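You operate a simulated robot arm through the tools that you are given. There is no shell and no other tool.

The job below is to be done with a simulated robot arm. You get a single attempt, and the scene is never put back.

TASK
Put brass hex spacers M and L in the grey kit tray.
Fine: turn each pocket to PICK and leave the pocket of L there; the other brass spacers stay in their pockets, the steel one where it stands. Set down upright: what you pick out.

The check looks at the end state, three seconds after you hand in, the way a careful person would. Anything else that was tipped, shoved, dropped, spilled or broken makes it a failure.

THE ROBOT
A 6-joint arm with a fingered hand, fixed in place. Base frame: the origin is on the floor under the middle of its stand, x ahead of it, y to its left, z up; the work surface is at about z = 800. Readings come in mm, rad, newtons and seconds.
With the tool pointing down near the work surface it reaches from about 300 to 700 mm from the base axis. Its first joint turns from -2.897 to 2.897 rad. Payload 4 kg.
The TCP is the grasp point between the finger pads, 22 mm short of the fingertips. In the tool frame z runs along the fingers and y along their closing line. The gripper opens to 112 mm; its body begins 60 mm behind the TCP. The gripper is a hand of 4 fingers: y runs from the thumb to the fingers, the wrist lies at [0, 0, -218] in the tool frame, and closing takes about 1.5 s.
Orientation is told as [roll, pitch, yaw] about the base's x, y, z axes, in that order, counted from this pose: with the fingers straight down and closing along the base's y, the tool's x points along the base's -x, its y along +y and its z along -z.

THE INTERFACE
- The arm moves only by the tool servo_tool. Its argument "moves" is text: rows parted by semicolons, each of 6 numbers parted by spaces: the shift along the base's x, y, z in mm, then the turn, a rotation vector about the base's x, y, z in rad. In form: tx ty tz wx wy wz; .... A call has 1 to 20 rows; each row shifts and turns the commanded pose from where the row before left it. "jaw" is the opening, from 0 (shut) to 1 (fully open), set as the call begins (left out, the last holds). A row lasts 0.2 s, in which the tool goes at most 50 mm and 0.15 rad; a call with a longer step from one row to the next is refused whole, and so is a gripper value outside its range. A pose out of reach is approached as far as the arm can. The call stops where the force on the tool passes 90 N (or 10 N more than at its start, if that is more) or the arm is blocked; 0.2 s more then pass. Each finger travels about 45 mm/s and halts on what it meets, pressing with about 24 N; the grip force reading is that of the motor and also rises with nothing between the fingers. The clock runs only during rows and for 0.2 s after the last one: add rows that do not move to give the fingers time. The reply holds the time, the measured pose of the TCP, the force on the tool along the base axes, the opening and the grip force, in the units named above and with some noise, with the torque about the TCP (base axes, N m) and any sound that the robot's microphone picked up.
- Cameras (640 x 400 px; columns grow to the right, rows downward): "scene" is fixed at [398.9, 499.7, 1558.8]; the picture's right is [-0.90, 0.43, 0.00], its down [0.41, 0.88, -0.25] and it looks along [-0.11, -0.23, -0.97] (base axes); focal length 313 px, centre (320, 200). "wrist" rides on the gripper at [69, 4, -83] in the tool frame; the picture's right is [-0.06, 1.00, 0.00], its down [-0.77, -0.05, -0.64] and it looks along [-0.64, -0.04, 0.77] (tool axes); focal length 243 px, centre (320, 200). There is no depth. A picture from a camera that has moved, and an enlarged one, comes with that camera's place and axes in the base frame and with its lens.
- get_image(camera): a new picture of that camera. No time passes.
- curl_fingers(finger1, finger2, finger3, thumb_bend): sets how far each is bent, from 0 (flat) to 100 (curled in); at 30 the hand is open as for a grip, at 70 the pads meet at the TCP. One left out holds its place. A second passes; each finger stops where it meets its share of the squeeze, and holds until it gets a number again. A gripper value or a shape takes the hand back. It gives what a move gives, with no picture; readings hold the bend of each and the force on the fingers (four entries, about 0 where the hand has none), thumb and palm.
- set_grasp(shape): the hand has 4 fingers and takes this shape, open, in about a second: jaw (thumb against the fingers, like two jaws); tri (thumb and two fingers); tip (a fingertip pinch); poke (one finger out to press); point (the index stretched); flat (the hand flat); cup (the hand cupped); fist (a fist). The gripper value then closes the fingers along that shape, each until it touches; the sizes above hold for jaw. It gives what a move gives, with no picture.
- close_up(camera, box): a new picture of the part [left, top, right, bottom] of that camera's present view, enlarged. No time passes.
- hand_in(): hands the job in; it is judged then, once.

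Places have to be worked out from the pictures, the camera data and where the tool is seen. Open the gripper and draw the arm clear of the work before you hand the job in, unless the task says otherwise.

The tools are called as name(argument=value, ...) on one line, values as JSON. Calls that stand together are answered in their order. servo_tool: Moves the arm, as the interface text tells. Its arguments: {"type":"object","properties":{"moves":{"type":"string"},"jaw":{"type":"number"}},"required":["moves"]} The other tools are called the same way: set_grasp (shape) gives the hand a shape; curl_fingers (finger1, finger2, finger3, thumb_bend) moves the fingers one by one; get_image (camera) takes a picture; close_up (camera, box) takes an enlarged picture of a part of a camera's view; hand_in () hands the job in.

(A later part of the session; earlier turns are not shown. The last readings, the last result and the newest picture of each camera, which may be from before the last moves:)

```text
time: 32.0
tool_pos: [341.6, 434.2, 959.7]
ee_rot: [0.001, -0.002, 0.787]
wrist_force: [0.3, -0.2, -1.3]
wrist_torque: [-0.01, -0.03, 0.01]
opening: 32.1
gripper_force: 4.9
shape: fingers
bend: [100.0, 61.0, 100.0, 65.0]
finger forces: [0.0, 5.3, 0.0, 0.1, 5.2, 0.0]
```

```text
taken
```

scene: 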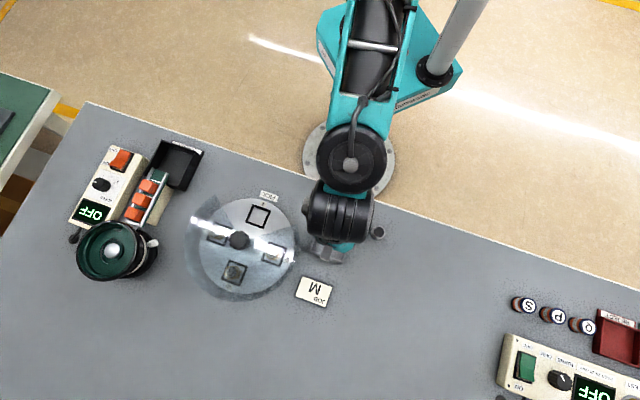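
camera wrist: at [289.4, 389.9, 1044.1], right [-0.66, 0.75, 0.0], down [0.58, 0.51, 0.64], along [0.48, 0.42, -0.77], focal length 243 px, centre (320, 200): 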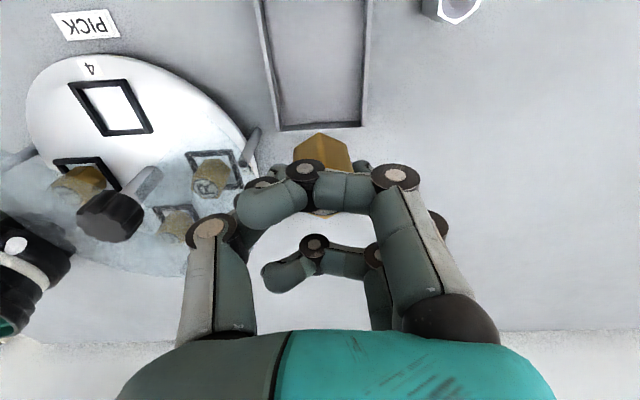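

M hangs straight in the grip and the tray lies where I computed it. I zoom on the tray to refine its inner floor and wall height before lowering.

close_up(camera="wrist", box=[240, 0, 400, 140])

close_up(camera="wrist", box=[230, 110, 410, 230])

close_up(camera="scene", box=[180, 180, 300, 300])

```text
2.86 times, centred on (320, 70) of wrist
camera zoom: at [289.4, 389.9, 1044.1], right [-0.66, 0.75, 0.0], down [0.58, 0.51, 0.64], along [0.48, 0.42, -0.77], focal length 693 px, centre (320, 571)
```

zoom: 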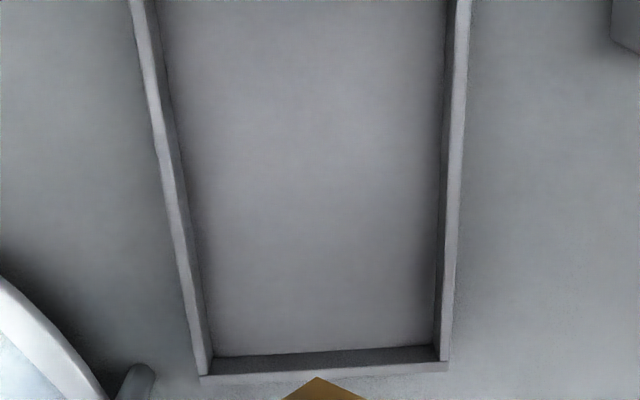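

```text
3.33 times, centred on (320, 170) of wrist
camera zoom: at [289.4, 389.9, 1044.1], right [-0.66, 0.75, 0.0], down [0.58, 0.51, 0.64], along [0.48, 0.42, -0.77], focal length 809 px, centre (320, 300)
```

zoom: 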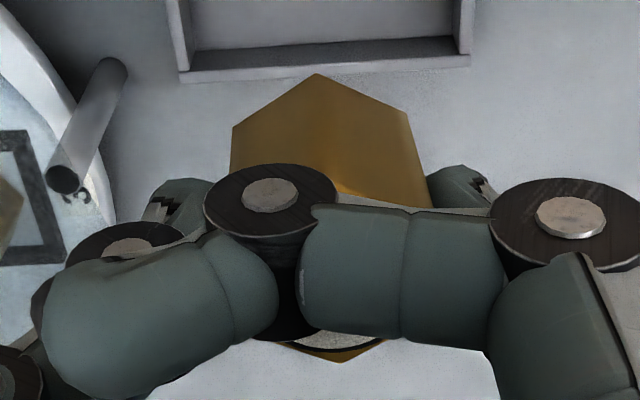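

```text
3.33 times, centred on (240, 240) of scene
camera zoom: at [398.9, 499.7, 1558.8], right [-0.9, 0.43, 0.0], down [0.41, 0.88, -0.25], along [-0.11, -0.23, -0.97], focal length 1042 px, centre (587, 67)
```

zoom: 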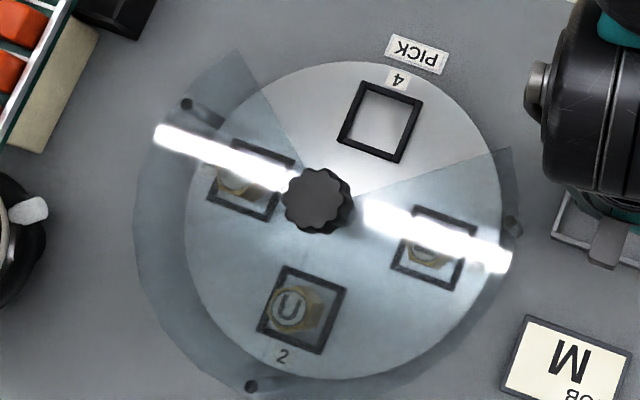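

M hangs with only a few degrees of lean, and the tray's centre line passes under it. I lower to about z 852 and check the clearance of the fingers to the tray walls.

servo_tool(moves="0 0 -10 0 0 0; 0 0 -20 0 0 0; 0 0 -20 0 0 0; 0 0 -20 0 0 0; 0 0 -18 0 0 0; 0 0 -12 0 0 0; 0 0 -7 0 0 0; 0 0 0 0 0 0")

get_image(camera="wrist")

close_up(camera="wrist", box=[230, 90, 410, 230])

close_up(camera="scene", box=[290, 180, 400, 280])

```text
time: 33.8
tool_pos: [341.8, 435.0, 853.8]
ee_rot: [-0.001, 0.0, 0.788]
wrist_force: [0.1, -0.6, -1.8]
wrist_torque: [0.02, 0.02, 0.02]
opening: 32.0
gripper_force: 4.9
shape: fingers
bend: [100.0, 61.0, 100.0, 65.0]
finger forces: [0.0, 5.3, 0.1, 0.1, 5.2, 0.0]
```

```text
taken
camera wrist: at [289.4, 390.3, 937.6], right [-0.66, 0.75, 0.0], down [0.57, 0.51, 0.64], along [0.48, 0.42, -0.77], focal length 243 px, centre (320, 200)
```

wrist: 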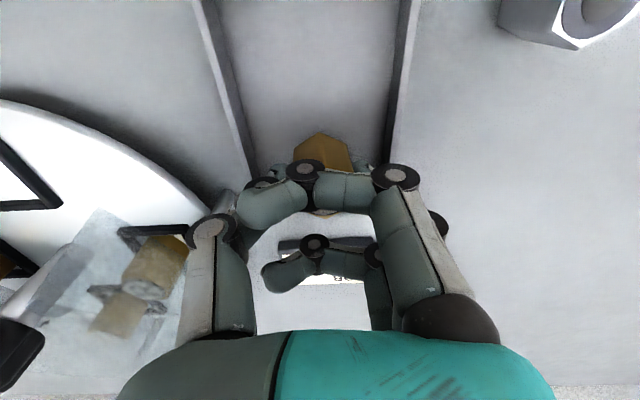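

```text
2.86 times, centred on (320, 160) of wrist
camera zoom: at [289.4, 390.3, 937.6], right [-0.66, 0.75, 0.0], down [0.57, 0.51, 0.64], along [0.48, 0.42, -0.77], focal length 693 px, centre (320, 314)
```

zoom: 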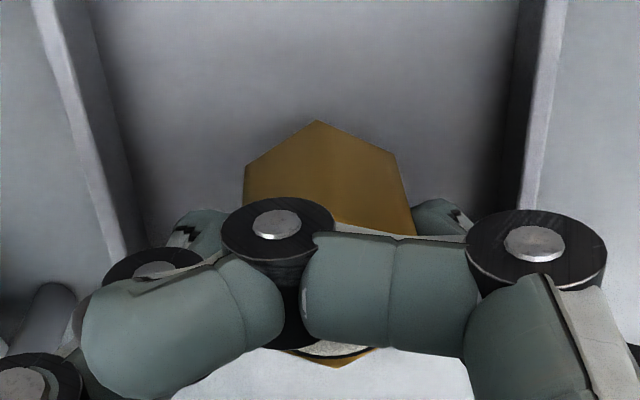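

```text
4.00 times, centred on (345, 230) of scene
camera zoom: at [398.9, 499.7, 1558.8], right [-0.9, 0.43, 0.0], down [0.41, 0.88, -0.25], along [-0.11, -0.23, -0.97], focal length 1251 px, centre (220, 80)
```

zoom: 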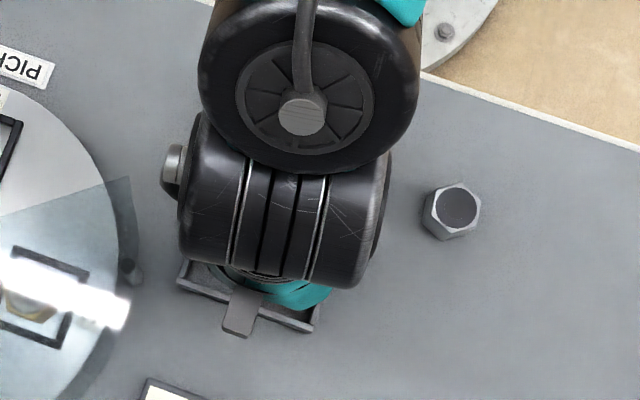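

Still no contact, with the finger knuckles well above the walls. I lower 9 mm in small steps and read the force.

servo_tool(moves="0 0 -4 0 0 0; 0 0 -3 0 0 0; 0 0 -2 0 0 0; 0 0 0 0 0 0")

servo_tool(moves="0 0 -1 0 0 0; 0 0 -1 0 0 0; 0 0 0 0 0 0")

get_image(camera="wrist")

```text
time: 34.8
tool_pos: [341.1, 434.0, 845.5]
ee_rot: [-0.001, 0.001, 0.786]
wrist_force: [0.6, 0.6, -1.7]
wrist_torque: [0.0, 0.04, 0.02]
opening: 32.3
gripper_force: 5.2
shape: fingers
bend: [100.0, 61.0, 100.0, 65.0]
finger forces: [0.0, 5.3, 0.1, 0.0, 5.2, 0.0]
```

```text
time: 35.6
tool_pos: [341.9, 434.9, 842.4]
ee_rot: [0.0, 0.0, 0.786]
wrist_force: [-0.5, -0.3, 0.2]
wrist_torque: [0.0, -0.01, -0.01]
opening: 32.3
gripper_force: 5.7
shape: fingers
bend: [100.0, 61.0, 100.0, 65.0]
finger forces: [0.0, 5.1, 0.0, 0.1, 5.7, 0.0]
```

```text
taken
camera wrist: at [289.6, 389.9, 926.3], right [-0.66, 0.75, 0.0], down [0.57, 0.51, 0.64], along [0.48, 0.42, -0.77], focal length 243 px, centre (320, 200)
```

wrist: 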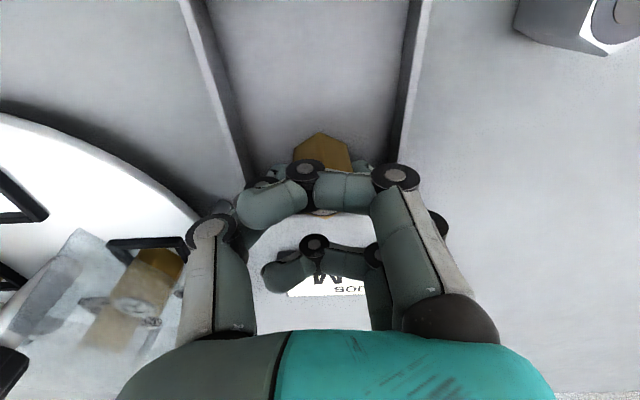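

The vertical force went from about -1.7 N to about 0, so M is probably just touching the floor. I take one more millimetre to confirm.

servo_tool(moves="0 0 -0.5 0 0 0; 0 0 -0.5 0 0 0; 0 0 0 0 0 0")

close_up(camera="wrist", box=[230, 90, 410, 230])

```text
time: 36.4
tool_pos: [341.2, 434.1, 843.1]
ee_rot: [0.001, -0.001, 0.787]
wrist_force: [-0.3, 0.0, 1.9]
wrist_torque: [0.02, 0.01, 0.01]
opening: 32.3
gripper_force: 5.6
shape: fingers
bend: [100.0, 61.0, 100.0, 65.0]
finger forces: [0.0, 5.5, 0.0, 0.1, 6.1, 0.0]
```

```text
2.86 times, centred on (320, 160) of wrist
camera zoom: at [289.7, 389.9, 925.7], right [-0.66, 0.75, 0.0], down [0.58, 0.51, 0.64], along [0.48, 0.42, -0.77], focal length 693 px, centre (320, 314)
```

zoom: 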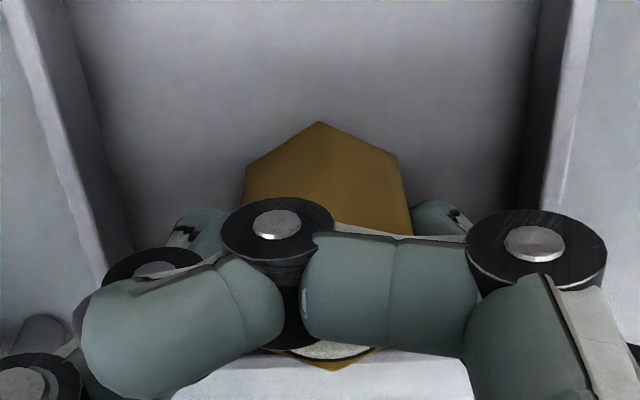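

Contact is confirmed (+1.9 N). I press a further 0.8 mm to let M seat flat on the floor.

servo_tool(moves="0 0 -0.4 0 0 0; 0 0 -0.4 0 0 0; 0 0 0 0 0 0")

close_up(camera="wrist", box=[230, 90, 410, 230])

```text
time: 37.2
tool_pos: [342.7, 433.9, 841.1]
ee_rot: [0.0, 0.0, 0.787]
wrist_force: [0.5, -0.2, 3.7]
wrist_torque: [0.04, 0.04, 0.05]
opening: 32.0
gripper_force: 6.2
shape: fingers
bend: [100.0, 62.0, 100.0, 65.0]
finger forces: [0.0, 5.9, 0.1, 0.1, 5.9, 0.0]
```

```text
2.86 times, centred on (320, 160) of wrist
camera zoom: at [289.9, 389.5, 925.1], right [-0.66, 0.75, 0.0], down [0.57, 0.51, 0.64], along [0.48, 0.42, -0.77], focal length 693 px, centre (320, 314)
```

zoom: 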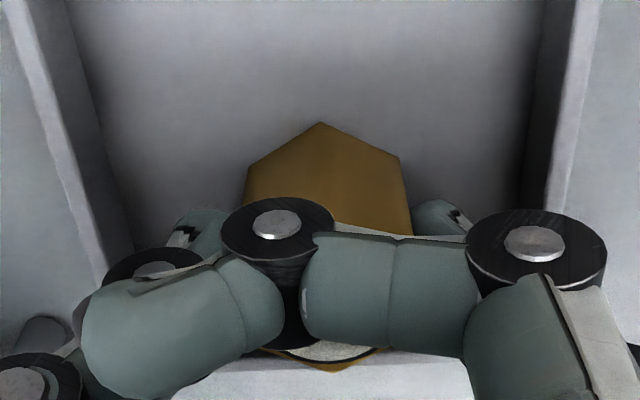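

M is pressed with about 5 N onto the tray floor and seems upright. I release in two gentle steps, finger and thumb equally.

curl_fingers(finger2=59, thumb_bend=62)

curl_fingers(finger2=52, thumb_bend=52)

close_up(camera="wrist", box=[230, 90, 410, 230])

```text
time: 38.2
tool_pos: [341.1, 434.4, 842.1]
ee_rot: [0.0, 0.001, 0.787]
wrist_force: [0.9, -0.6, -0.2]
wrist_torque: [-0.02, -0.02, -0.04]
opening: 32.8
gripper_force: 0.7
shape: fingers
bend: [100.0, 59.0, 100.0, 62.0]
finger forces: [0.0, 0.2, 0.1, 0.0, 0.8, 0.0]
```

```text
time: 39.2
tool_pos: [340.4, 434.1, 840.7]
ee_rot: [0.0, 0.0, 0.787]
wrist_force: [-1.1, 1.7, 0.1]
wrist_torque: [0.02, 0.02, -0.01]
opening: 36.4
gripper_force: 1.0
shape: fingers
bend: [100.0, 52.0, 100.0, 53.0]
finger forces: [0.1, 0.2, 0.0, 0.1, 1.9, 0.0]
```

```text
2.86 times, centred on (320, 160) of wrist
camera zoom: at [289.8, 389.6, 925.0], right [-0.66, 0.75, 0.0], down [0.58, 0.51, 0.64], along [0.48, 0.42, -0.77], focal length 693 px, centre (320, 314)
```

zoom: 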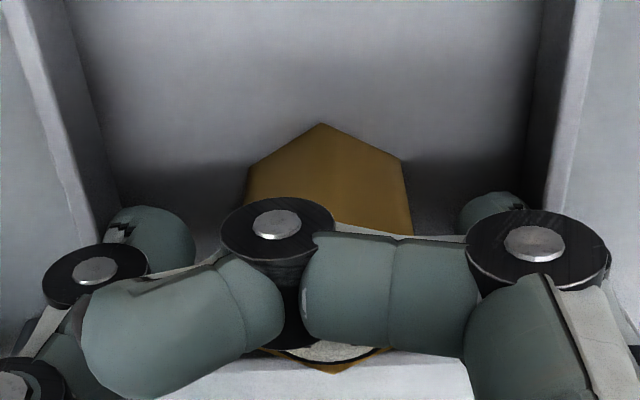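

The thumb reads 1.9 N, so it is just touching the inside of the tray wall while open. I bring it back in a little so it touches neither wall nor spacer, before rising.

curl_fingers(finger2=55, thumb_bend=58)

close_up(camera="wrist", box=[230, 90, 410, 230])

```text
time: 40.2
tool_pos: [342.3, 433.9, 842.3]
ee_rot: [-0.001, 0.001, 0.787]
wrist_force: [-0.7, -0.5, 0.7]
wrist_torque: [0.0, 0.0, -0.01]
opening: 34.8
gripper_force: 0.1
shape: fingers
bend: [100.0, 55.0, 100.0, 57.0]
finger forces: [0.0, 0.0, 0.1, 0.0, 0.0, 0.0]
```

```text
2.86 times, centred on (320, 160) of wrist
camera zoom: at [289.9, 389.5, 924.9], right [-0.66, 0.75, 0.0], down [0.58, 0.51, 0.64], along [0.48, 0.42, -0.77], focal length 693 px, centre (320, 314)
```

zoom: 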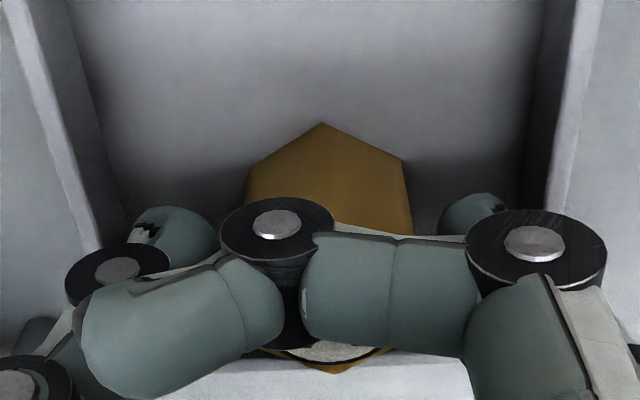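

All finger forces are zero and M stands free on the tray floor. I rise straight up, slowly at first, then to z≈960.

servo_tool(moves="0 0 3 0 0 0; 0 0 5 0 0 0; 0 0 8 0 0 0; 0 0 12 0 0 0; 0 0 20 0 0 0; 0 0 25 0 0 0; 0 0 25 0 0 0; 0 0 20 0 0 0; 0 0 20 0 0 0; 0 0 0 0 0 0")

get_image(camera="wrist")

get_image(camera="scene")

```text
time: 42.4
tool_pos: [342.6, 434.7, 979.4]
ee_rot: [-0.002, -0.002, 0.788]
wrist_force: [-0.3, -0.3, 0.9]
wrist_torque: [-0.01, -0.01, 0.02]
opening: 34.9
gripper_force: 0.0
shape: fingers
bend: [100.0, 55.0, 100.0, 57.0]
finger forces: [0.0, 0.1, 0.1, 0.0, 0.1, 0.1]
```

```text
taken
camera wrist: at [289.5, 389.9, 1063.0], right [-0.66, 0.75, 0.0], down [0.58, 0.51, 0.64], along [0.48, 0.42, -0.77], focal length 243 px, centre (320, 200)
```

wrist: 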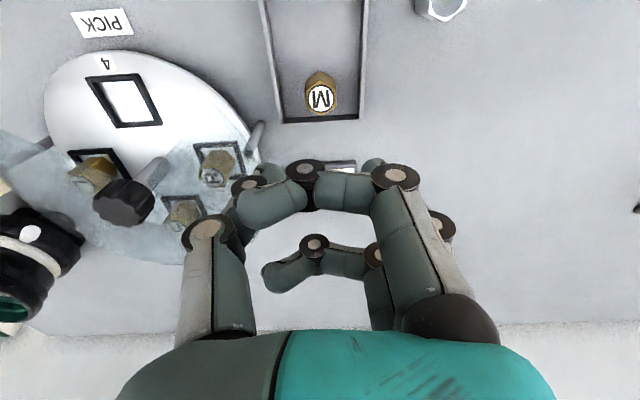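

```text
taken
```

scene: 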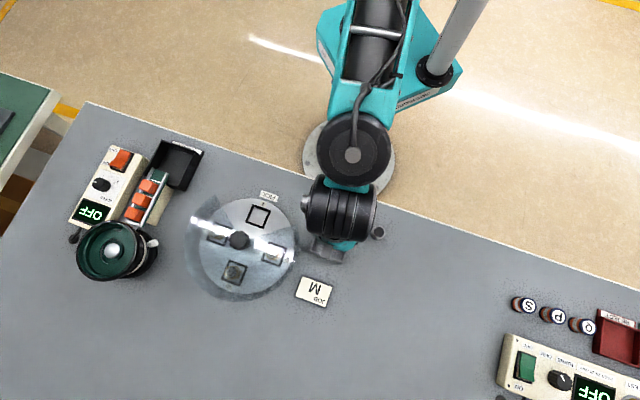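

M stands upright in the tray. I now return to the knob: up and over at z≈1010 with yaw kept at +0.787, then set the jaw shape there.

servo_tool(moves="0 0 15 0 0 0; 10 -4.6 15 0 0 0; 20 -9.3 0 0 0 0; 25 -11.6 0 0 0 0; 25 -11.6 0 0 0 0; 25 -11.6 0 0 0 0; 25 -11.6 0 0 0 0; 25 -11.7 0 0 0 0; 15 -7 0 0 0 0; 9.7 -4.6 0 0 0 0; 0 0 0 0 0 0")

set_grasp(shape="jaw")

servo_tool(moves="0 0 0 0 0 0; 0 0 0 0 0 0; 0 0 0 0 0 0; 0 0 0 0 0 0; 0 0 0 0 0 0", jaw=0.65)

get_image(camera="wrist")

close_up(camera="scene", box=[290, 180, 400, 280])

```text
time: 44.8
tool_pos: [522.2, 350.6, 1008.4]
ee_rot: [0.001, 0.0, 0.788]
wrist_force: [-0.4, 0.0, -0.6]
wrist_torque: [0.0, 0.0, -0.01]
opening: 34.5
gripper_force: 0.0
shape: fingers
bend: [100.0, 55.0, 100.0, 57.0]
finger forces: [0.0, 0.1, 0.1, 0.1, 0.0, 0.0]
```

```text
time: 45.7
tool_pos: [520.8, 350.5, 1010.1]
ee_rot: [0.001, 0.0, 0.787]
wrist_force: [0.5, 0.0, -1.0]
wrist_torque: [0.01, 0.03, -0.02]
opening: 112.4
gripper_force: 0.1
shape: jaw
bend: [30.0, 30.0, 30.0, 30.0]
finger forces: [0.1, 0.1, 0.0, 0.1, 0.1, 0.1]
```

```text
time: 46.9
tool_pos: [521.4, 349.4, 1008.5]
ee_rot: [0.0, 0.0, 0.788]
wrist_force: [-0.3, -1.1, 0.3]
wrist_torque: [0.02, -0.01, -0.02]
opening: 73.4
gripper_force: 0.0
shape: jaw
bend: [70.0, 70.0, 70.0, 67.0]
finger forces: [0.0, 0.0, 0.0, 0.1, 0.0, 0.1]
```

```text
taken
camera wrist: at [469.7, 305.6, 1092.7], right [-0.66, 0.75, 0.0], down [0.58, 0.51, 0.64], along [0.48, 0.42, -0.77], focal length 243 px, centre (320, 200)
```

wrist: 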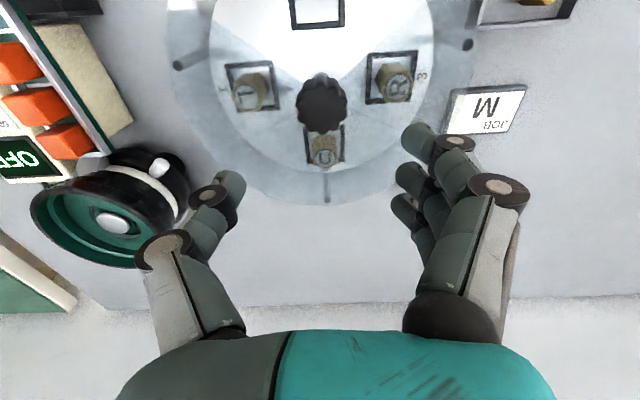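

```text
4.00 times, centred on (345, 230) of scene
camera zoom: at [398.9, 499.7, 1558.8], right [-0.9, 0.43, 0.0], down [0.41, 0.88, -0.25], along [-0.11, -0.23, -0.97], focal length 1251 px, centre (220, 80)
```

zoom: 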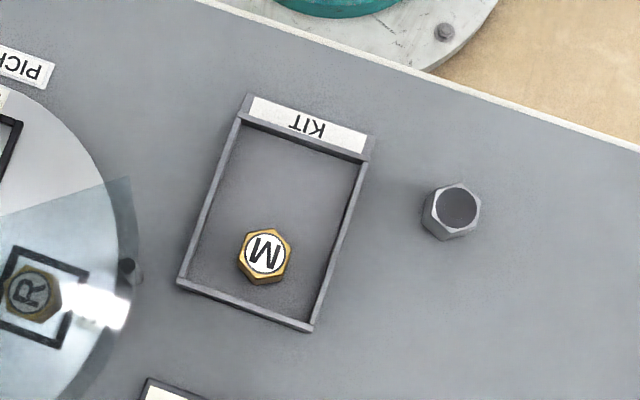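

M is upright in the tray and nothing else moved. L is now at the -45° position. I descend around the knob again and grip it.

servo_tool(moves="0 0 -15 0 0 0; 0 0 -25 0 0 0; 0 0 -25 0 0 0; 0 0 -20 0 0 0; 0 0 -12 0 0 0; 0 0 -8 0 0 0; 0 0 -4.2 0 0 0; 0 0 0 0 0 0")

servo_tool(moves="0 0 0 0 0 0; 0 0 0 0 0 0; 0 0 0 0 0 0; 0 0 0 0 0 0; 0 0 0 0 0 0; 0 0 0 0 0 0", jaw=0.2)

get_image(camera="wrist")

```text
time: 48.7
tool_pos: [520.3, 349.8, 899.4]
ee_rot: [0.0, 0.0, 0.787]
wrist_force: [0.2, 0.1, -0.9]
wrist_torque: [0.03, 0.03, 0.01]
opening: 73.4
gripper_force: 0.1
shape: jaw
bend: [70.0, 70.0, 70.0, 67.0]
finger forces: [0.1, 0.0, 0.0, 0.1, 0.0, 0.1]
```

```text
time: 50.1
tool_pos: [521.2, 350.3, 899.9]
ee_rot: [-0.001, -0.001, 0.788]
wrist_force: [0.3, 1.6, -1.1]
wrist_torque: [0.07, -0.01, -0.01]
opening: 29.2
gripper_force: 24.2
shape: jaw
bend: [73.0, 73.0, 73.0, 70.0]
finger forces: [7.1, 7.5, 7.4, 0.0, 21.4, 0.0]
```

```text
taken
camera wrist: at [469.6, 305.8, 983.1], right [-0.66, 0.75, 0.0], down [0.58, 0.51, 0.64], along [0.48, 0.42, -0.77], focal length 243 px, centre (320, 200)
```

wrist: 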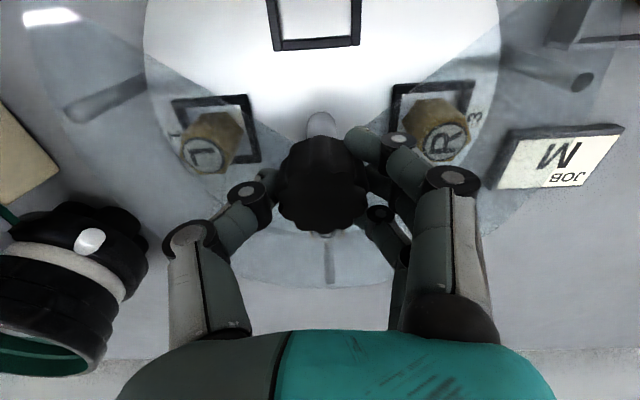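

The knob is gripped evenly again. I turn it clockwise in two calls of 45° each, same as before.

servo_tool(moves="0 0 0 0 0 -0.06; 0 0 0 0 0 -0.0818; 0 0 0 0 0 -0.0818; 0 0 0 0 0 -0.0818; 0 0 0 0 0 -0.0818; 0 0 0 0 0 -0.0818; 0 0 0 0 0 -0.0818; 0 0 0 0 0 -0.0818; 0 0 0 0 0 -0.0818; 0 0 0 0 0 -0.0709; 0 0 0 0 0 0")

servo_tool(moves="0 0 0 0 0 -0.06; 0 0 0 0 0 -0.0818; 0 0 0 0 0 -0.0818; 0 0 0 0 0 -0.0818; 0 0 0 0 0 -0.0818; 0 0 0 0 0 -0.0818; 0 0 0 0 0 -0.0818; 0 0 0 0 0 -0.0818; 0 0 0 0 0 -0.0818; 0 0 0 0 0 -0.0739; 0 0 0 0 0 0; 0 0 0 0 0 0")

get_image(camera="wrist")

close_up(camera="scene", box=[180, 180, 300, 300])

```text
time: 52.5
tool_pos: [517.1, 349.8, 898.9]
ee_rot: [-0.005, 0.009, 0.004]
wrist_force: [-41.4, -3.1, -8.2]
wrist_torque: [0.06, 0.51, 1.07]
opening: 28.2
gripper_force: 23.7
shape: jaw
bend: [73.0, 74.0, 72.0, 70.0]
finger forces: [45.1, 10.4, 10.5, 0.0, 20.7, 0.0]
```

```text
time: 55.1
tool_pos: [516.9, 352.7, 899.5]
ee_rot: [-0.008, 0.006, -0.779]
wrist_force: [-46.6, 14.6, -17.6]
wrist_torque: [0.08, 0.28, 0.63]
opening: 25.6
gripper_force: 24.0
shape: jaw
bend: [75.0, 74.0, 71.0, 70.0]
finger forces: [46.0, 8.2, 8.1, 0.0, 20.8, 0.0]
```

```text
taken
camera wrist: at [470.8, 406.5, 982.1], right [0.75, 0.67, -0.01], down [0.52, -0.57, 0.64], along [0.42, -0.48, -0.77], focal length 243 px, centre (320, 200)
```

wrist: 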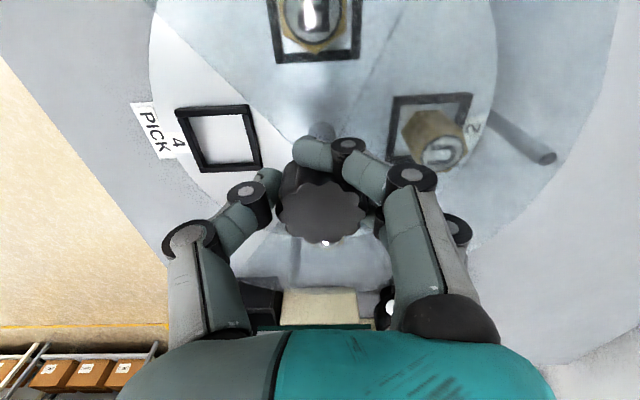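

```text
3.33 times, centred on (240, 240) of scene
camera zoom: at [398.9, 499.7, 1558.8], right [-0.9, 0.43, 0.0], down [0.41, 0.88, -0.25], along [-0.11, -0.23, -0.97], focal length 1042 px, centre (587, 67)
```

zoom: 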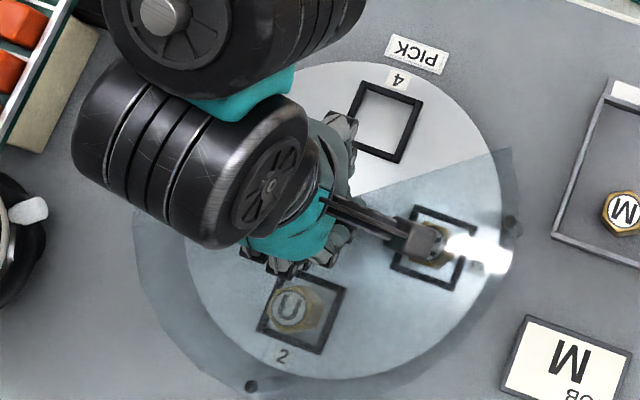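

The knob did not follow this time: pocket 4 is still at PICK, and the hand slipped round with a side load of about 46 N. There seems to be a stop at this end of the travel. I release the knob at once to take the load off.

servo_tool(moves="0 0 0 0 0 0; 0 0 0 0 0 0; 0 0 0 0 0 0; 0 0 0 0 0 0; 0 0 0 0 0 0; 0 0 0 0 0 0", jaw=0.65)

close_up(camera="wrist", box=[140, 0, 540, 280])

close_up(camera="scene", box=[180, 180, 300, 300])

```text
time: 56.5
tool_pos: [517.4, 354.7, 899.9]
ee_rot: [0.0, 0.005, -0.775]
wrist_force: [-41.2, 21.7, 3.6]
wrist_torque: [0.4, 0.56, 0.31]
opening: 63.9
gripper_force: 0.0
shape: jaw
bend: [79.0, 70.0, 70.0, 67.0]
finger forces: [42.8, 0.1, 0.0, 0.1, 0.1, 0.0]
```

```text
1.43 times, centred on (340, 140) of wrist
camera zoom: at [471.6, 407.6, 983.8], right [0.75, 0.67, 0.0], down [0.51, -0.57, 0.64], along [0.43, -0.48, -0.77], focal length 347 px, centre (291, 286)
```

zoom: 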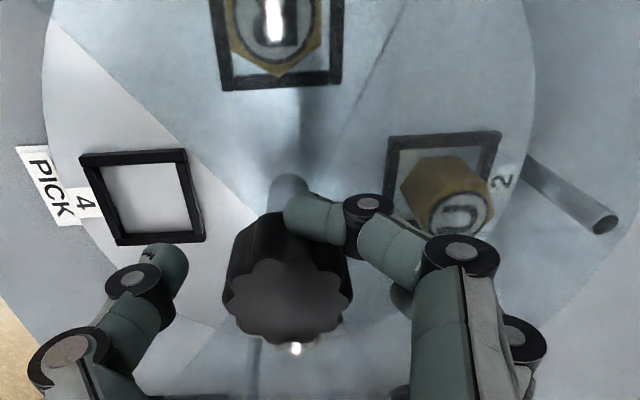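

```text
3.33 times, centred on (240, 240) of scene
camera zoom: at [398.9, 499.7, 1558.8], right [-0.9, 0.43, 0.0], down [0.41, 0.88, -0.25], along [-0.11, -0.23, -0.97], focal length 1042 px, centre (587, 67)
```

zoom: 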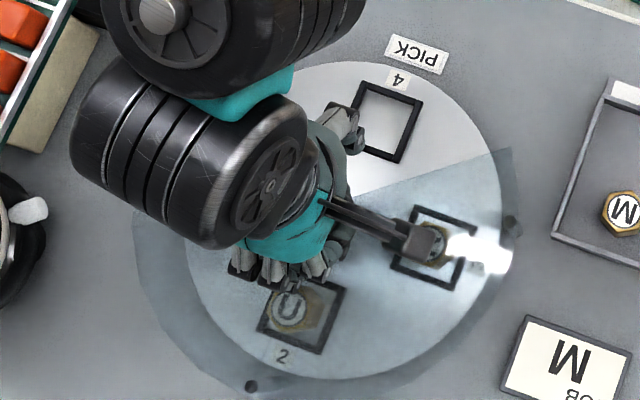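

Finger 1 is still caught against the +x side of the knob (43 N) because it slid past a lobe. I ease the tool about 6–8 mm along tool +x, away from the knob on that side, to unload it and let it open.

servo_tool(moves="-1.4 1.4 0 0 0 0; -1.4 1.4 0 0 0 0; -1.4 1.4 0 0 0 0; -1.4 1.4 0 0 0 0; 0 0 0 0 0 0; 0 0 0 0 0 0")

close_up(camera="wrist", box=[140, 0, 540, 280])

```text
time: 57.9
tool_pos: [515.0, 355.1, 899.3]
ee_rot: [0.001, -0.001, -0.789]
wrist_force: [0.1, 0.0, 0.1]
wrist_torque: [-0.01, -0.01, 0.0]
opening: 72.3
gripper_force: 0.1
shape: jaw
bend: [70.0, 70.0, 70.0, 67.0]
finger forces: [0.1, 0.0, 0.1, 0.0, 0.0, 0.0]
```

```text
1.43 times, centred on (340, 140) of wrist
camera zoom: at [469.8, 410.1, 983.6], right [0.75, 0.66, 0.0], down [0.5, -0.58, 0.64], along [0.42, -0.48, -0.77], focal length 347 px, centre (291, 286)
```

zoom: 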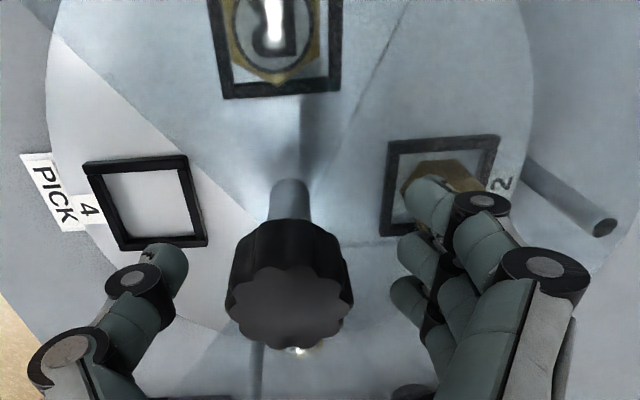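

The hand is free with zero load, and pocket 4 is still square at PICK. Since the turntable seems to end at pocket 4 clockwise, L (pocket 1) must come the other way round: 4→3→2→1, three counter-clockwise quarter turns. I recentre, grip, and turn a first 15° to test.

servo_tool(moves="2.8 -2.8 0 0 0 0; 2.8 -2.8 0 0 0 0; 0 0 0 0 0 0")

servo_tool(moves="0 0 0 0 0 0; 0 0 0 0 0 0; 0 0 0 0 0 0; 0 0 0 0 0 0; 0 0 0 0 0 0; 0 0 0 0 0 0", jaw=0.2)

servo_tool(moves="0 0 0 0 0 0.0654; 0 0 0 0 0 0.0654; 0 0 0 0 0 0.0654; 0 0 0 0 0 0.0654; 0 0 0 0 0 0")

get_image(camera="wrist")

close_up(camera="scene", box=[180, 180, 300, 300])

```text
time: 58.7
tool_pos: [521.3, 351.1, 900.4]
ee_rot: [0.0, -0.001, -0.787]
wrist_force: [0.2, -0.1, 0.4]
wrist_torque: [0.0, 0.01, -0.03]
opening: 72.2
gripper_force: 0.0
shape: jaw
bend: [70.0, 70.0, 70.0, 67.0]
finger forces: [0.0, 0.0, 0.0, 0.0, 0.0, 0.0]
```

```text
time: 60.1
tool_pos: [522.7, 350.4, 899.5]
ee_rot: [0.001, 0.0, -0.788]
wrist_force: [2.7, -1.6, -2.0]
wrist_torque: [0.01, -0.05, 0.05]
opening: 29.9
gripper_force: 24.1
shape: jaw
bend: [72.0, 73.0, 72.0, 70.0]
finger forces: [8.5, 7.3, 6.8, 0.1, 21.3, 0.0]
```

```text
time: 61.3
tool_pos: [521.3, 351.3, 899.9]
ee_rot: [0.0, -0.001, -0.525]
wrist_force: [8.4, 0.6, -2.3]
wrist_torque: [0.08, -0.15, -0.01]
opening: 29.5
gripper_force: 23.5
shape: jaw
bend: [72.0, 73.0, 72.0, 70.0]
finger forces: [9.0, 9.0, 9.4, 0.0, 20.9, 0.1]
```

```text
taken
camera wrist: at [463.8, 391.0, 983.5], right [0.56, 0.83, 0.0], down [0.64, -0.43, 0.64], along [0.53, -0.36, -0.77], focal length 243 px, centre (320, 200)
```

wrist: 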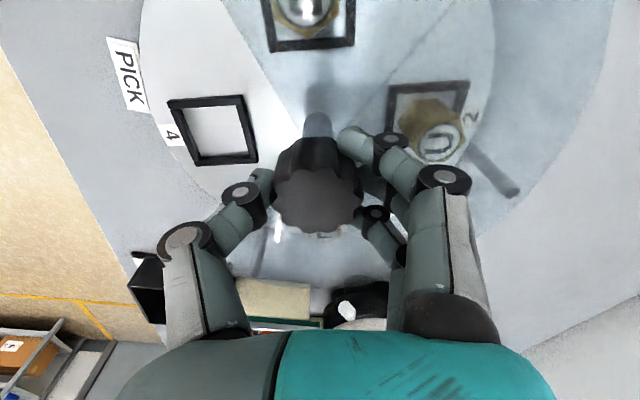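

```text
3.33 times, centred on (240, 240) of scene
camera zoom: at [398.9, 499.7, 1558.8], right [-0.9, 0.43, 0.0], down [0.41, 0.88, -0.25], along [-0.11, -0.23, -0.97], focal length 1042 px, centre (587, 67)
```

zoom: 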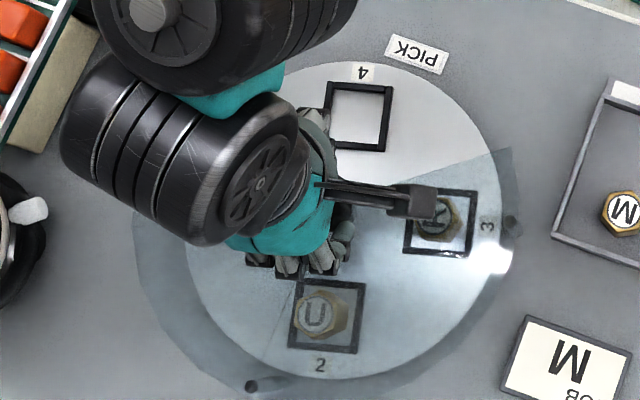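

Counter-clockwise the disc follows freely. I finish this quarter turn (to yaw +0.785) and check.

servo_tool(moves="0 0 0 0 0 0.0818; 0 0 0 0 0 0.0818; 0 0 0 0 0 0.0818; 0 0 0 0 0 0.0818; 0 0 0 0 0 0.0818; 0 0 0 0 0 0.0818; 0 0 0 0 0 0.0818; 0 0 0 0 0 0.0818; 0 0 0 0 0 0.0818; 0 0 0 0 0 0.0818; 0 0 0 0 0 0.0818; 0 0 0 0 0 0.0818; 0 0 0 0 0 0.0818; 0 0 0 0 0 0.0818; 0 0 0 0 0 0.0818; 0 0 0 0 0 0.0818; 0 0 0 0 0 0")

close_up(camera="scene", box=[180, 180, 300, 300])

get_image(camera="wrist")

```text
time: 64.9
tool_pos: [521.3, 351.7, 900.5]
ee_rot: [0.001, 0.001, 0.786]
wrist_force: [-4.5, 9.8, -0.1]
wrist_torque: [0.26, 0.19, 0.0]
opening: 28.7
gripper_force: 24.2
shape: jaw
bend: [72.0, 73.0, 72.0, 70.0]
finger forces: [11.8, 10.2, 10.4, 0.1, 19.1, 0.0]
```

```text
3.33 times, centred on (240, 240) of scene
camera zoom: at [398.9, 499.7, 1558.8], right [-0.9, 0.43, 0.0], down [0.41, 0.88, -0.25], along [-0.11, -0.23, -0.97], focal length 1042 px, centre (587, 67)
```

zoom: 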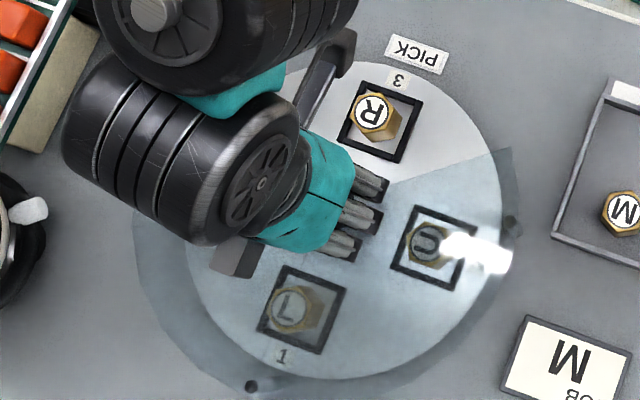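

```text
taken
camera wrist: at [468.8, 306.5, 983.5], right [-0.66, 0.75, 0.0], down [0.58, 0.51, 0.64], along [0.48, 0.42, -0.77], focal length 243 px, centre (320, 200)
```

wrist: 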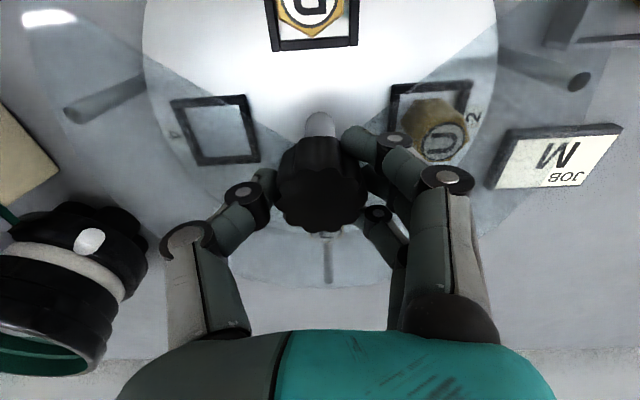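

R is back at PICK, so this quarter is done. I open, swing the open hand back around the knob to yaw -0.785, and grip again.

servo_tool(moves="0 0 0 0 0 0; 0 0 0 0 0 0; 0 0 0 0 0 0; 0 0 0 0 0 0; 0 0 0 0 0 0; 0 0 0 0 0 0", jaw=0.65)

servo_tool(moves="0 0 0 0 0 -0.12; 0 0 0 0 0 -0.12; 0 0 0 0 0 -0.12; 0 0 0 0 0 -0.12; 0 0 0 0 0 -0.12; 0 0 0 0 0 -0.12; 0 0 0 0 0 -0.12; 0 0 0 0 0 -0.12; 0 0 0 0 0 -0.12; 0 0 0 0 0 -0.12; 0 0 0 0 0 -0.12; 0 0 0 0 0 -0.12; 0 0 0 0 0 -0.1308; 0 0 0 0 0 0")

close_up(camera="scene", box=[180, 180, 300, 300])

get_image(camera="wrist")

```text
time: 66.3
tool_pos: [521.1, 350.5, 899.5]
ee_rot: [0.0, 0.0, 0.783]
wrist_force: [-0.1, 0.0, -0.5]
wrist_torque: [-0.03, -0.05, 0.0]
opening: 72.7
gripper_force: 0.1
shape: jaw
bend: [70.0, 70.0, 70.0, 67.0]
finger forces: [0.1, 0.0, 0.1, 0.1, 0.0, 0.0]
```

```text
time: 69.3
tool_pos: [520.9, 350.4, 899.9]
ee_rot: [0.001, 0.0, -0.79]
wrist_force: [0.7, 0.9, -0.1]
wrist_torque: [0.0, -0.03, -0.02]
opening: 72.4
gripper_force: 0.0
shape: jaw
bend: [70.0, 70.0, 70.0, 67.0]
finger forces: [0.1, 0.0, 0.0, 0.0, 0.0, 0.0]
```

```text
3.33 times, centred on (240, 240) of scene
camera zoom: at [398.9, 499.7, 1558.8], right [-0.9, 0.43, 0.0], down [0.41, 0.88, -0.25], along [-0.11, -0.23, -0.97], focal length 1042 px, centre (587, 67)
```

zoom: 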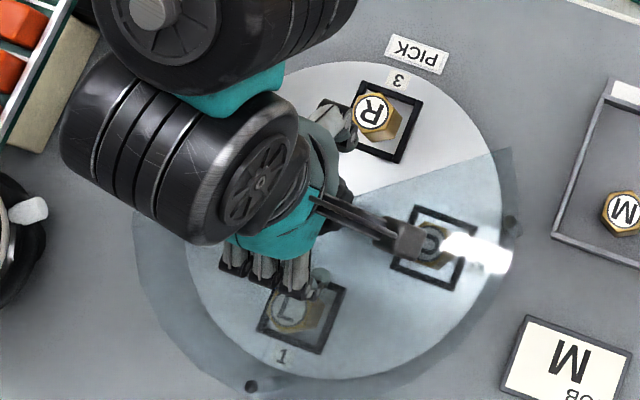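

```text
taken
camera wrist: at [475.7, 404.4, 983.7], right [0.75, 0.66, 0.0], down [0.5, -0.58, 0.64], along [0.42, -0.48, -0.77], focal length 243 px, centre (320, 200)
```

wrist: 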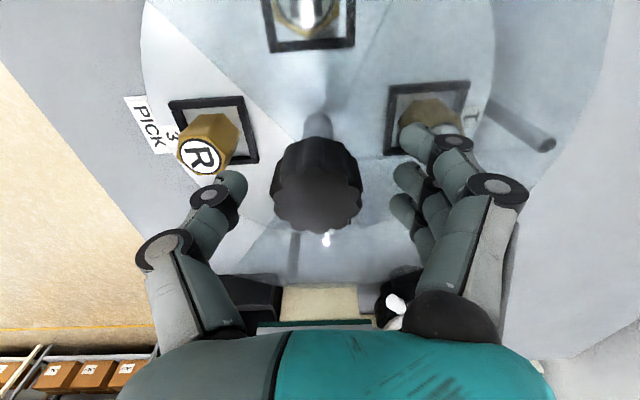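

The disc stayed put. I grip again and turn the second quarter, the first half now, checking the load.

servo_tool(moves="0 0 0 0 0 0; 0 0 0 0 0 0; 0 0 0 0 0 0; 0 0 0 0 0 0; 0 0 0 0 0 0; 0 0 0 0 0 0", jaw=0.2)

servo_tool(moves="0 0 0 0 0 0.0654; 0 0 0 0 0 0.0818; 0 0 0 0 0 0.0818; 0 0 0 0 0 0.0818; 0 0 0 0 0 0.0818; 0 0 0 0 0 0.0818; 0 0 0 0 0 0.0818; 0 0 0 0 0 0")

close_up(camera="scene", box=[180, 180, 300, 300])

```text
time: 70.7
tool_pos: [521.0, 350.2, 899.7]
ee_rot: [0.001, -0.001, -0.789]
wrist_force: [0.4, 0.1, -0.8]
wrist_torque: [0.03, 0.01, 0.0]
opening: 29.2
gripper_force: 24.0
shape: jaw
bend: [73.0, 73.0, 72.0, 70.0]
finger forces: [7.2, 7.4, 7.3, 0.0, 21.3, 0.1]
```

```text
time: 72.5
tool_pos: [520.3, 351.5, 899.9]
ee_rot: [0.0, 0.0, -0.231]
wrist_force: [-3.4, 7.2, 5.9]
wrist_torque: [0.11, 0.08, -0.02]
opening: 29.3
gripper_force: 23.5
shape: jaw
bend: [73.0, 73.0, 72.0, 70.0]
finger forces: [10.3, 9.2, 8.4, 0.0, 21.7, 0.0]
```

```text
3.33 times, centred on (240, 240) of scene
camera zoom: at [398.9, 499.7, 1558.8], right [-0.9, 0.43, 0.0], down [0.41, 0.88, -0.25], along [-0.11, -0.23, -0.97], focal length 1042 px, centre (587, 67)
```

zoom: 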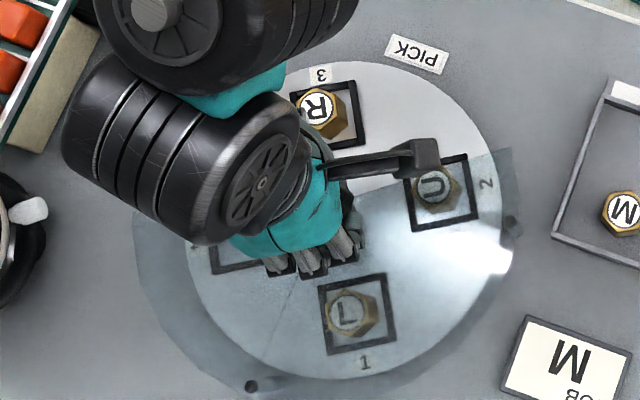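

It turns freely with a light load. I complete the second quarter (1.015 rad more) and then release and swing back.

servo_tool(moves="0 0 0 0 0 0.078; 0 0 0 0 0 0.078; 0 0 0 0 0 0.078; 0 0 0 0 0 0.078; 0 0 0 0 0 0.078; 0 0 0 0 0 0.078; 0 0 0 0 0 0.078; 0 0 0 0 0 0.078; 0 0 0 0 0 0.078; 0 0 0 0 0 0.078; 0 0 0 0 0 0.078; 0 0 0 0 0 0.078; 0 0 0 0 0 0.0786; 0 0 0 0 0 0; 0 0 0 0 0 0")

close_up(camera="scene", box=[180, 180, 300, 300])

```text
time: 75.7
tool_pos: [520.5, 350.8, 899.4]
ee_rot: [0.001, 0.002, 0.784]
wrist_force: [-6.7, 4.8, 1.6]
wrist_torque: [0.19, 0.21, 0.01]
opening: 28.3
gripper_force: 24.3
shape: jaw
bend: [72.0, 73.0, 72.0, 70.0]
finger forces: [10.1, 9.9, 10.4, 0.0, 20.1, 0.0]
```

```text
3.33 times, centred on (240, 240) of scene
camera zoom: at [398.9, 499.7, 1558.8], right [-0.9, 0.43, 0.0], down [0.41, 0.88, -0.25], along [-0.11, -0.23, -0.97], focal length 1042 px, centre (587, 67)
```

zoom: 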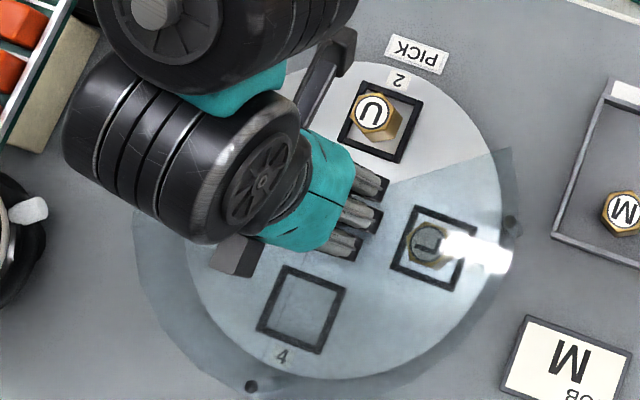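

U is at PICK and L is next. I open, swing the open hand back to yaw -0.785, and grip again.

servo_tool(moves="0 0 0 0 0 0; 0 0 0 0 0 0; 0 0 0 0 0 0; 0 0 0 0 0 0; 0 0 0 0 0 0; 0 0 0 0 0 0", jaw=0.65)

servo_tool(moves="0 0 0 0 0 -0.12; 0 0 0 0 0 -0.12; 0 0 0 0 0 -0.12; 0 0 0 0 0 -0.12; 0 0 0 0 0 -0.12; 0 0 0 0 0 -0.12; 0 0 0 0 0 -0.12; 0 0 0 0 0 -0.12; 0 0 0 0 0 -0.12; 0 0 0 0 0 -0.12; 0 0 0 0 0 -0.12; 0 0 0 0 0 -0.12; 0 0 0 0 0 -0.1308; 0 0 0 0 0 0")

get_image(camera="wrist")

servo_tool(moves="0 0 0 0 0 0; 0 0 0 0 0 0; 0 0 0 0 0 0; 0 0 0 0 0 0; 0 0 0 0 0 0; 0 0 0 0 0 0", jaw=0.2)

servo_tool(moves="0 0 0 0 0 0.0654; 0 0 0 0 0 0.0818; 0 0 0 0 0 0.0818; 0 0 0 0 0 0.0818; 0 0 0 0 0 0.0818; 0 0 0 0 0 0")

close_up(camera="scene", box=[180, 180, 300, 300])

```text
time: 77.1
tool_pos: [521.0, 350.4, 899.2]
ee_rot: [-0.001, 0.0, 0.785]
wrist_force: [-0.5, -0.2, 0.7]
wrist_torque: [0.01, 0.01, 0.0]
opening: 72.5
gripper_force: 0.0
shape: jaw
bend: [70.0, 70.0, 70.0, 67.0]
finger forces: [0.1, 0.1, 0.0, 0.0, 0.1, 0.1]
```

```text
time: 80.1
tool_pos: [521.4, 350.5, 899.5]
ee_rot: [0.001, 0.001, -0.79]
wrist_force: [-0.3, 0.3, 0.1]
wrist_torque: [-0.02, 0.02, -0.03]
opening: 72.8
gripper_force: 0.1
shape: jaw
bend: [70.0, 70.0, 70.0, 67.0]
finger forces: [0.1, 0.0, 0.1, 0.0, 0.0, 0.1]
```

```text
taken
camera wrist: at [475.5, 404.3, 984.0], right [0.75, 0.66, 0.0], down [0.5, -0.58, 0.64], along [0.42, -0.48, -0.77], focal length 243 px, centre (320, 200)
```

wrist: 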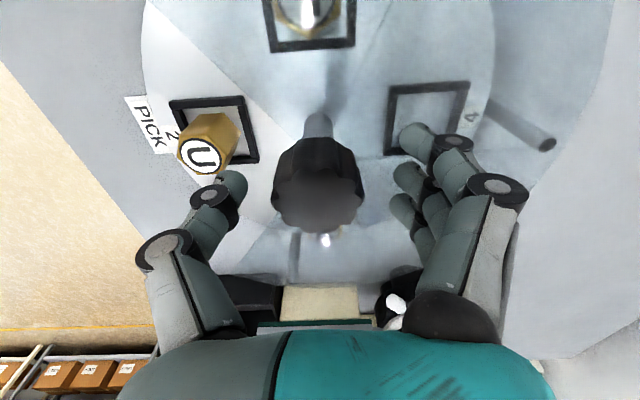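

```text
time: 81.5
tool_pos: [521.0, 349.6, 901.0]
ee_rot: [0.0, -0.002, -0.79]
wrist_force: [3.4, -0.8, -1.5]
wrist_torque: [-0.01, -0.05, 0.04]
opening: 30.1
gripper_force: 24.7
shape: jaw
bend: [73.0, 74.0, 72.0, 70.0]
finger forces: [8.4, 7.3, 7.2, 0.1, 21.4, 0.0]
```

```text
time: 82.9
tool_pos: [522.4, 350.7, 899.5]
ee_rot: [0.001, 0.0, -0.395]
wrist_force: [-2.3, -2.8, 3.8]
wrist_torque: [-0.06, 0.07, 0.01]
opening: 29.9
gripper_force: 24.7
shape: jaw
bend: [73.0, 74.0, 72.0, 70.0]
finger forces: [9.1, 7.1, 6.7, 0.0, 24.3, 0.0]
```

```text
3.33 times, centred on (240, 240) of scene
camera zoom: at [398.9, 499.7, 1558.8], right [-0.9, 0.43, 0.0], down [0.41, 0.88, -0.25], along [-0.11, -0.23, -0.97], focal length 1042 px, centre (587, 67)
```

zoom: 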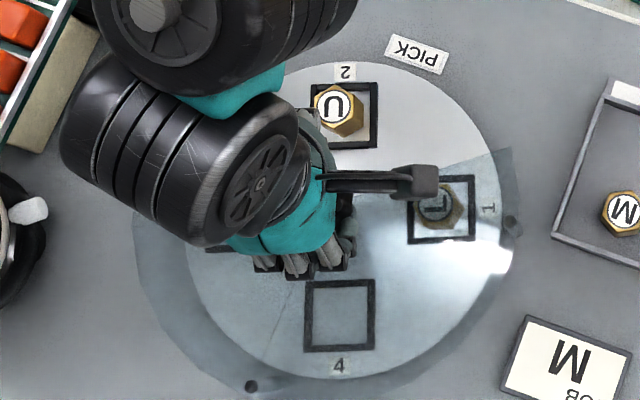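

It follows. I continue by 0.96 rad and check the load before the last bit, in case there is a stop near pocket 1.

servo_tool(moves="0 0 0 0 0 0.08; 0 0 0 0 0 0.08; 0 0 0 0 0 0.08; 0 0 0 0 0 0.08; 0 0 0 0 0 0.08; 0 0 0 0 0 0.08; 0 0 0 0 0 0.08; 0 0 0 0 0 0.08; 0 0 0 0 0 0.08; 0 0 0 0 0 0.08; 0 0 0 0 0 0.08; 0 0 0 0 0 0.08; 0 0 0 0 0 0")

close_up(camera="scene", box=[180, 180, 300, 300])

```text
time: 85.7
tool_pos: [520.8, 351.0, 900.3]
ee_rot: [0.001, 0.002, 0.566]
wrist_force: [-5.2, 5.8, 6.8]
wrist_torque: [0.11, 0.11, -0.02]
opening: 29.8
gripper_force: 24.8
shape: jaw
bend: [73.0, 74.0, 72.0, 70.0]
finger forces: [12.1, 9.3, 8.5, 0.1, 20.5, 0.0]
```

```text
3.33 times, centred on (240, 240) of scene
camera zoom: at [398.9, 499.7, 1558.8], right [-0.9, 0.43, 0.0], down [0.41, 0.88, -0.25], along [-0.11, -0.23, -0.97], focal length 1042 px, centre (587, 67)
```

zoom: 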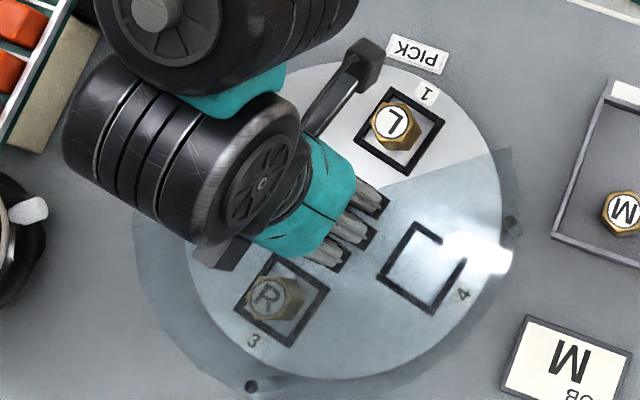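

The load is light and L is almost at PICK. I add the last 0.218 rad.

servo_tool(moves="0 0 0 0 0 0.06; 0 0 0 0 0 0.06; 0 0 0 0 0 0.055; 0 0 0 0 0 0.043; 0 0 0 0 0 0; 0 0 0 0 0 0")

close_up(camera="scene", box=[180, 180, 300, 300])

```text
time: 87.1
tool_pos: [521.4, 351.3, 899.9]
ee_rot: [0.001, -0.001, 0.781]
wrist_force: [-3.8, 7.2, 2.9]
wrist_torque: [0.2, 0.11, 0.02]
opening: 29.7
gripper_force: 24.0
shape: jaw
bend: [73.0, 73.0, 72.0, 70.0]
finger forces: [11.8, 9.5, 9.7, 0.0, 20.5, 0.0]
```

```text
3.33 times, centred on (240, 240) of scene
camera zoom: at [398.9, 499.7, 1558.8], right [-0.9, 0.43, 0.0], down [0.41, 0.88, -0.25], along [-0.11, -0.23, -0.97], focal length 1042 px, centre (587, 67)
```

zoom: 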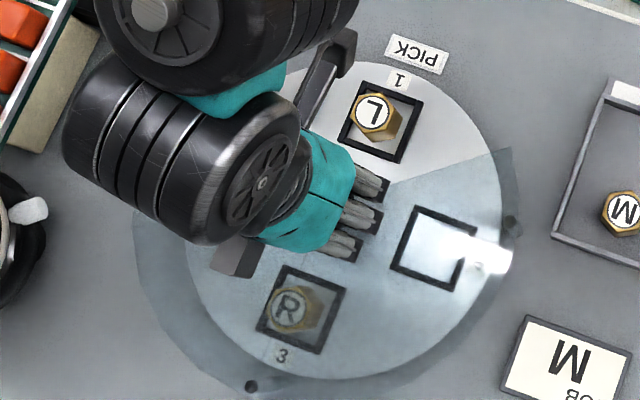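

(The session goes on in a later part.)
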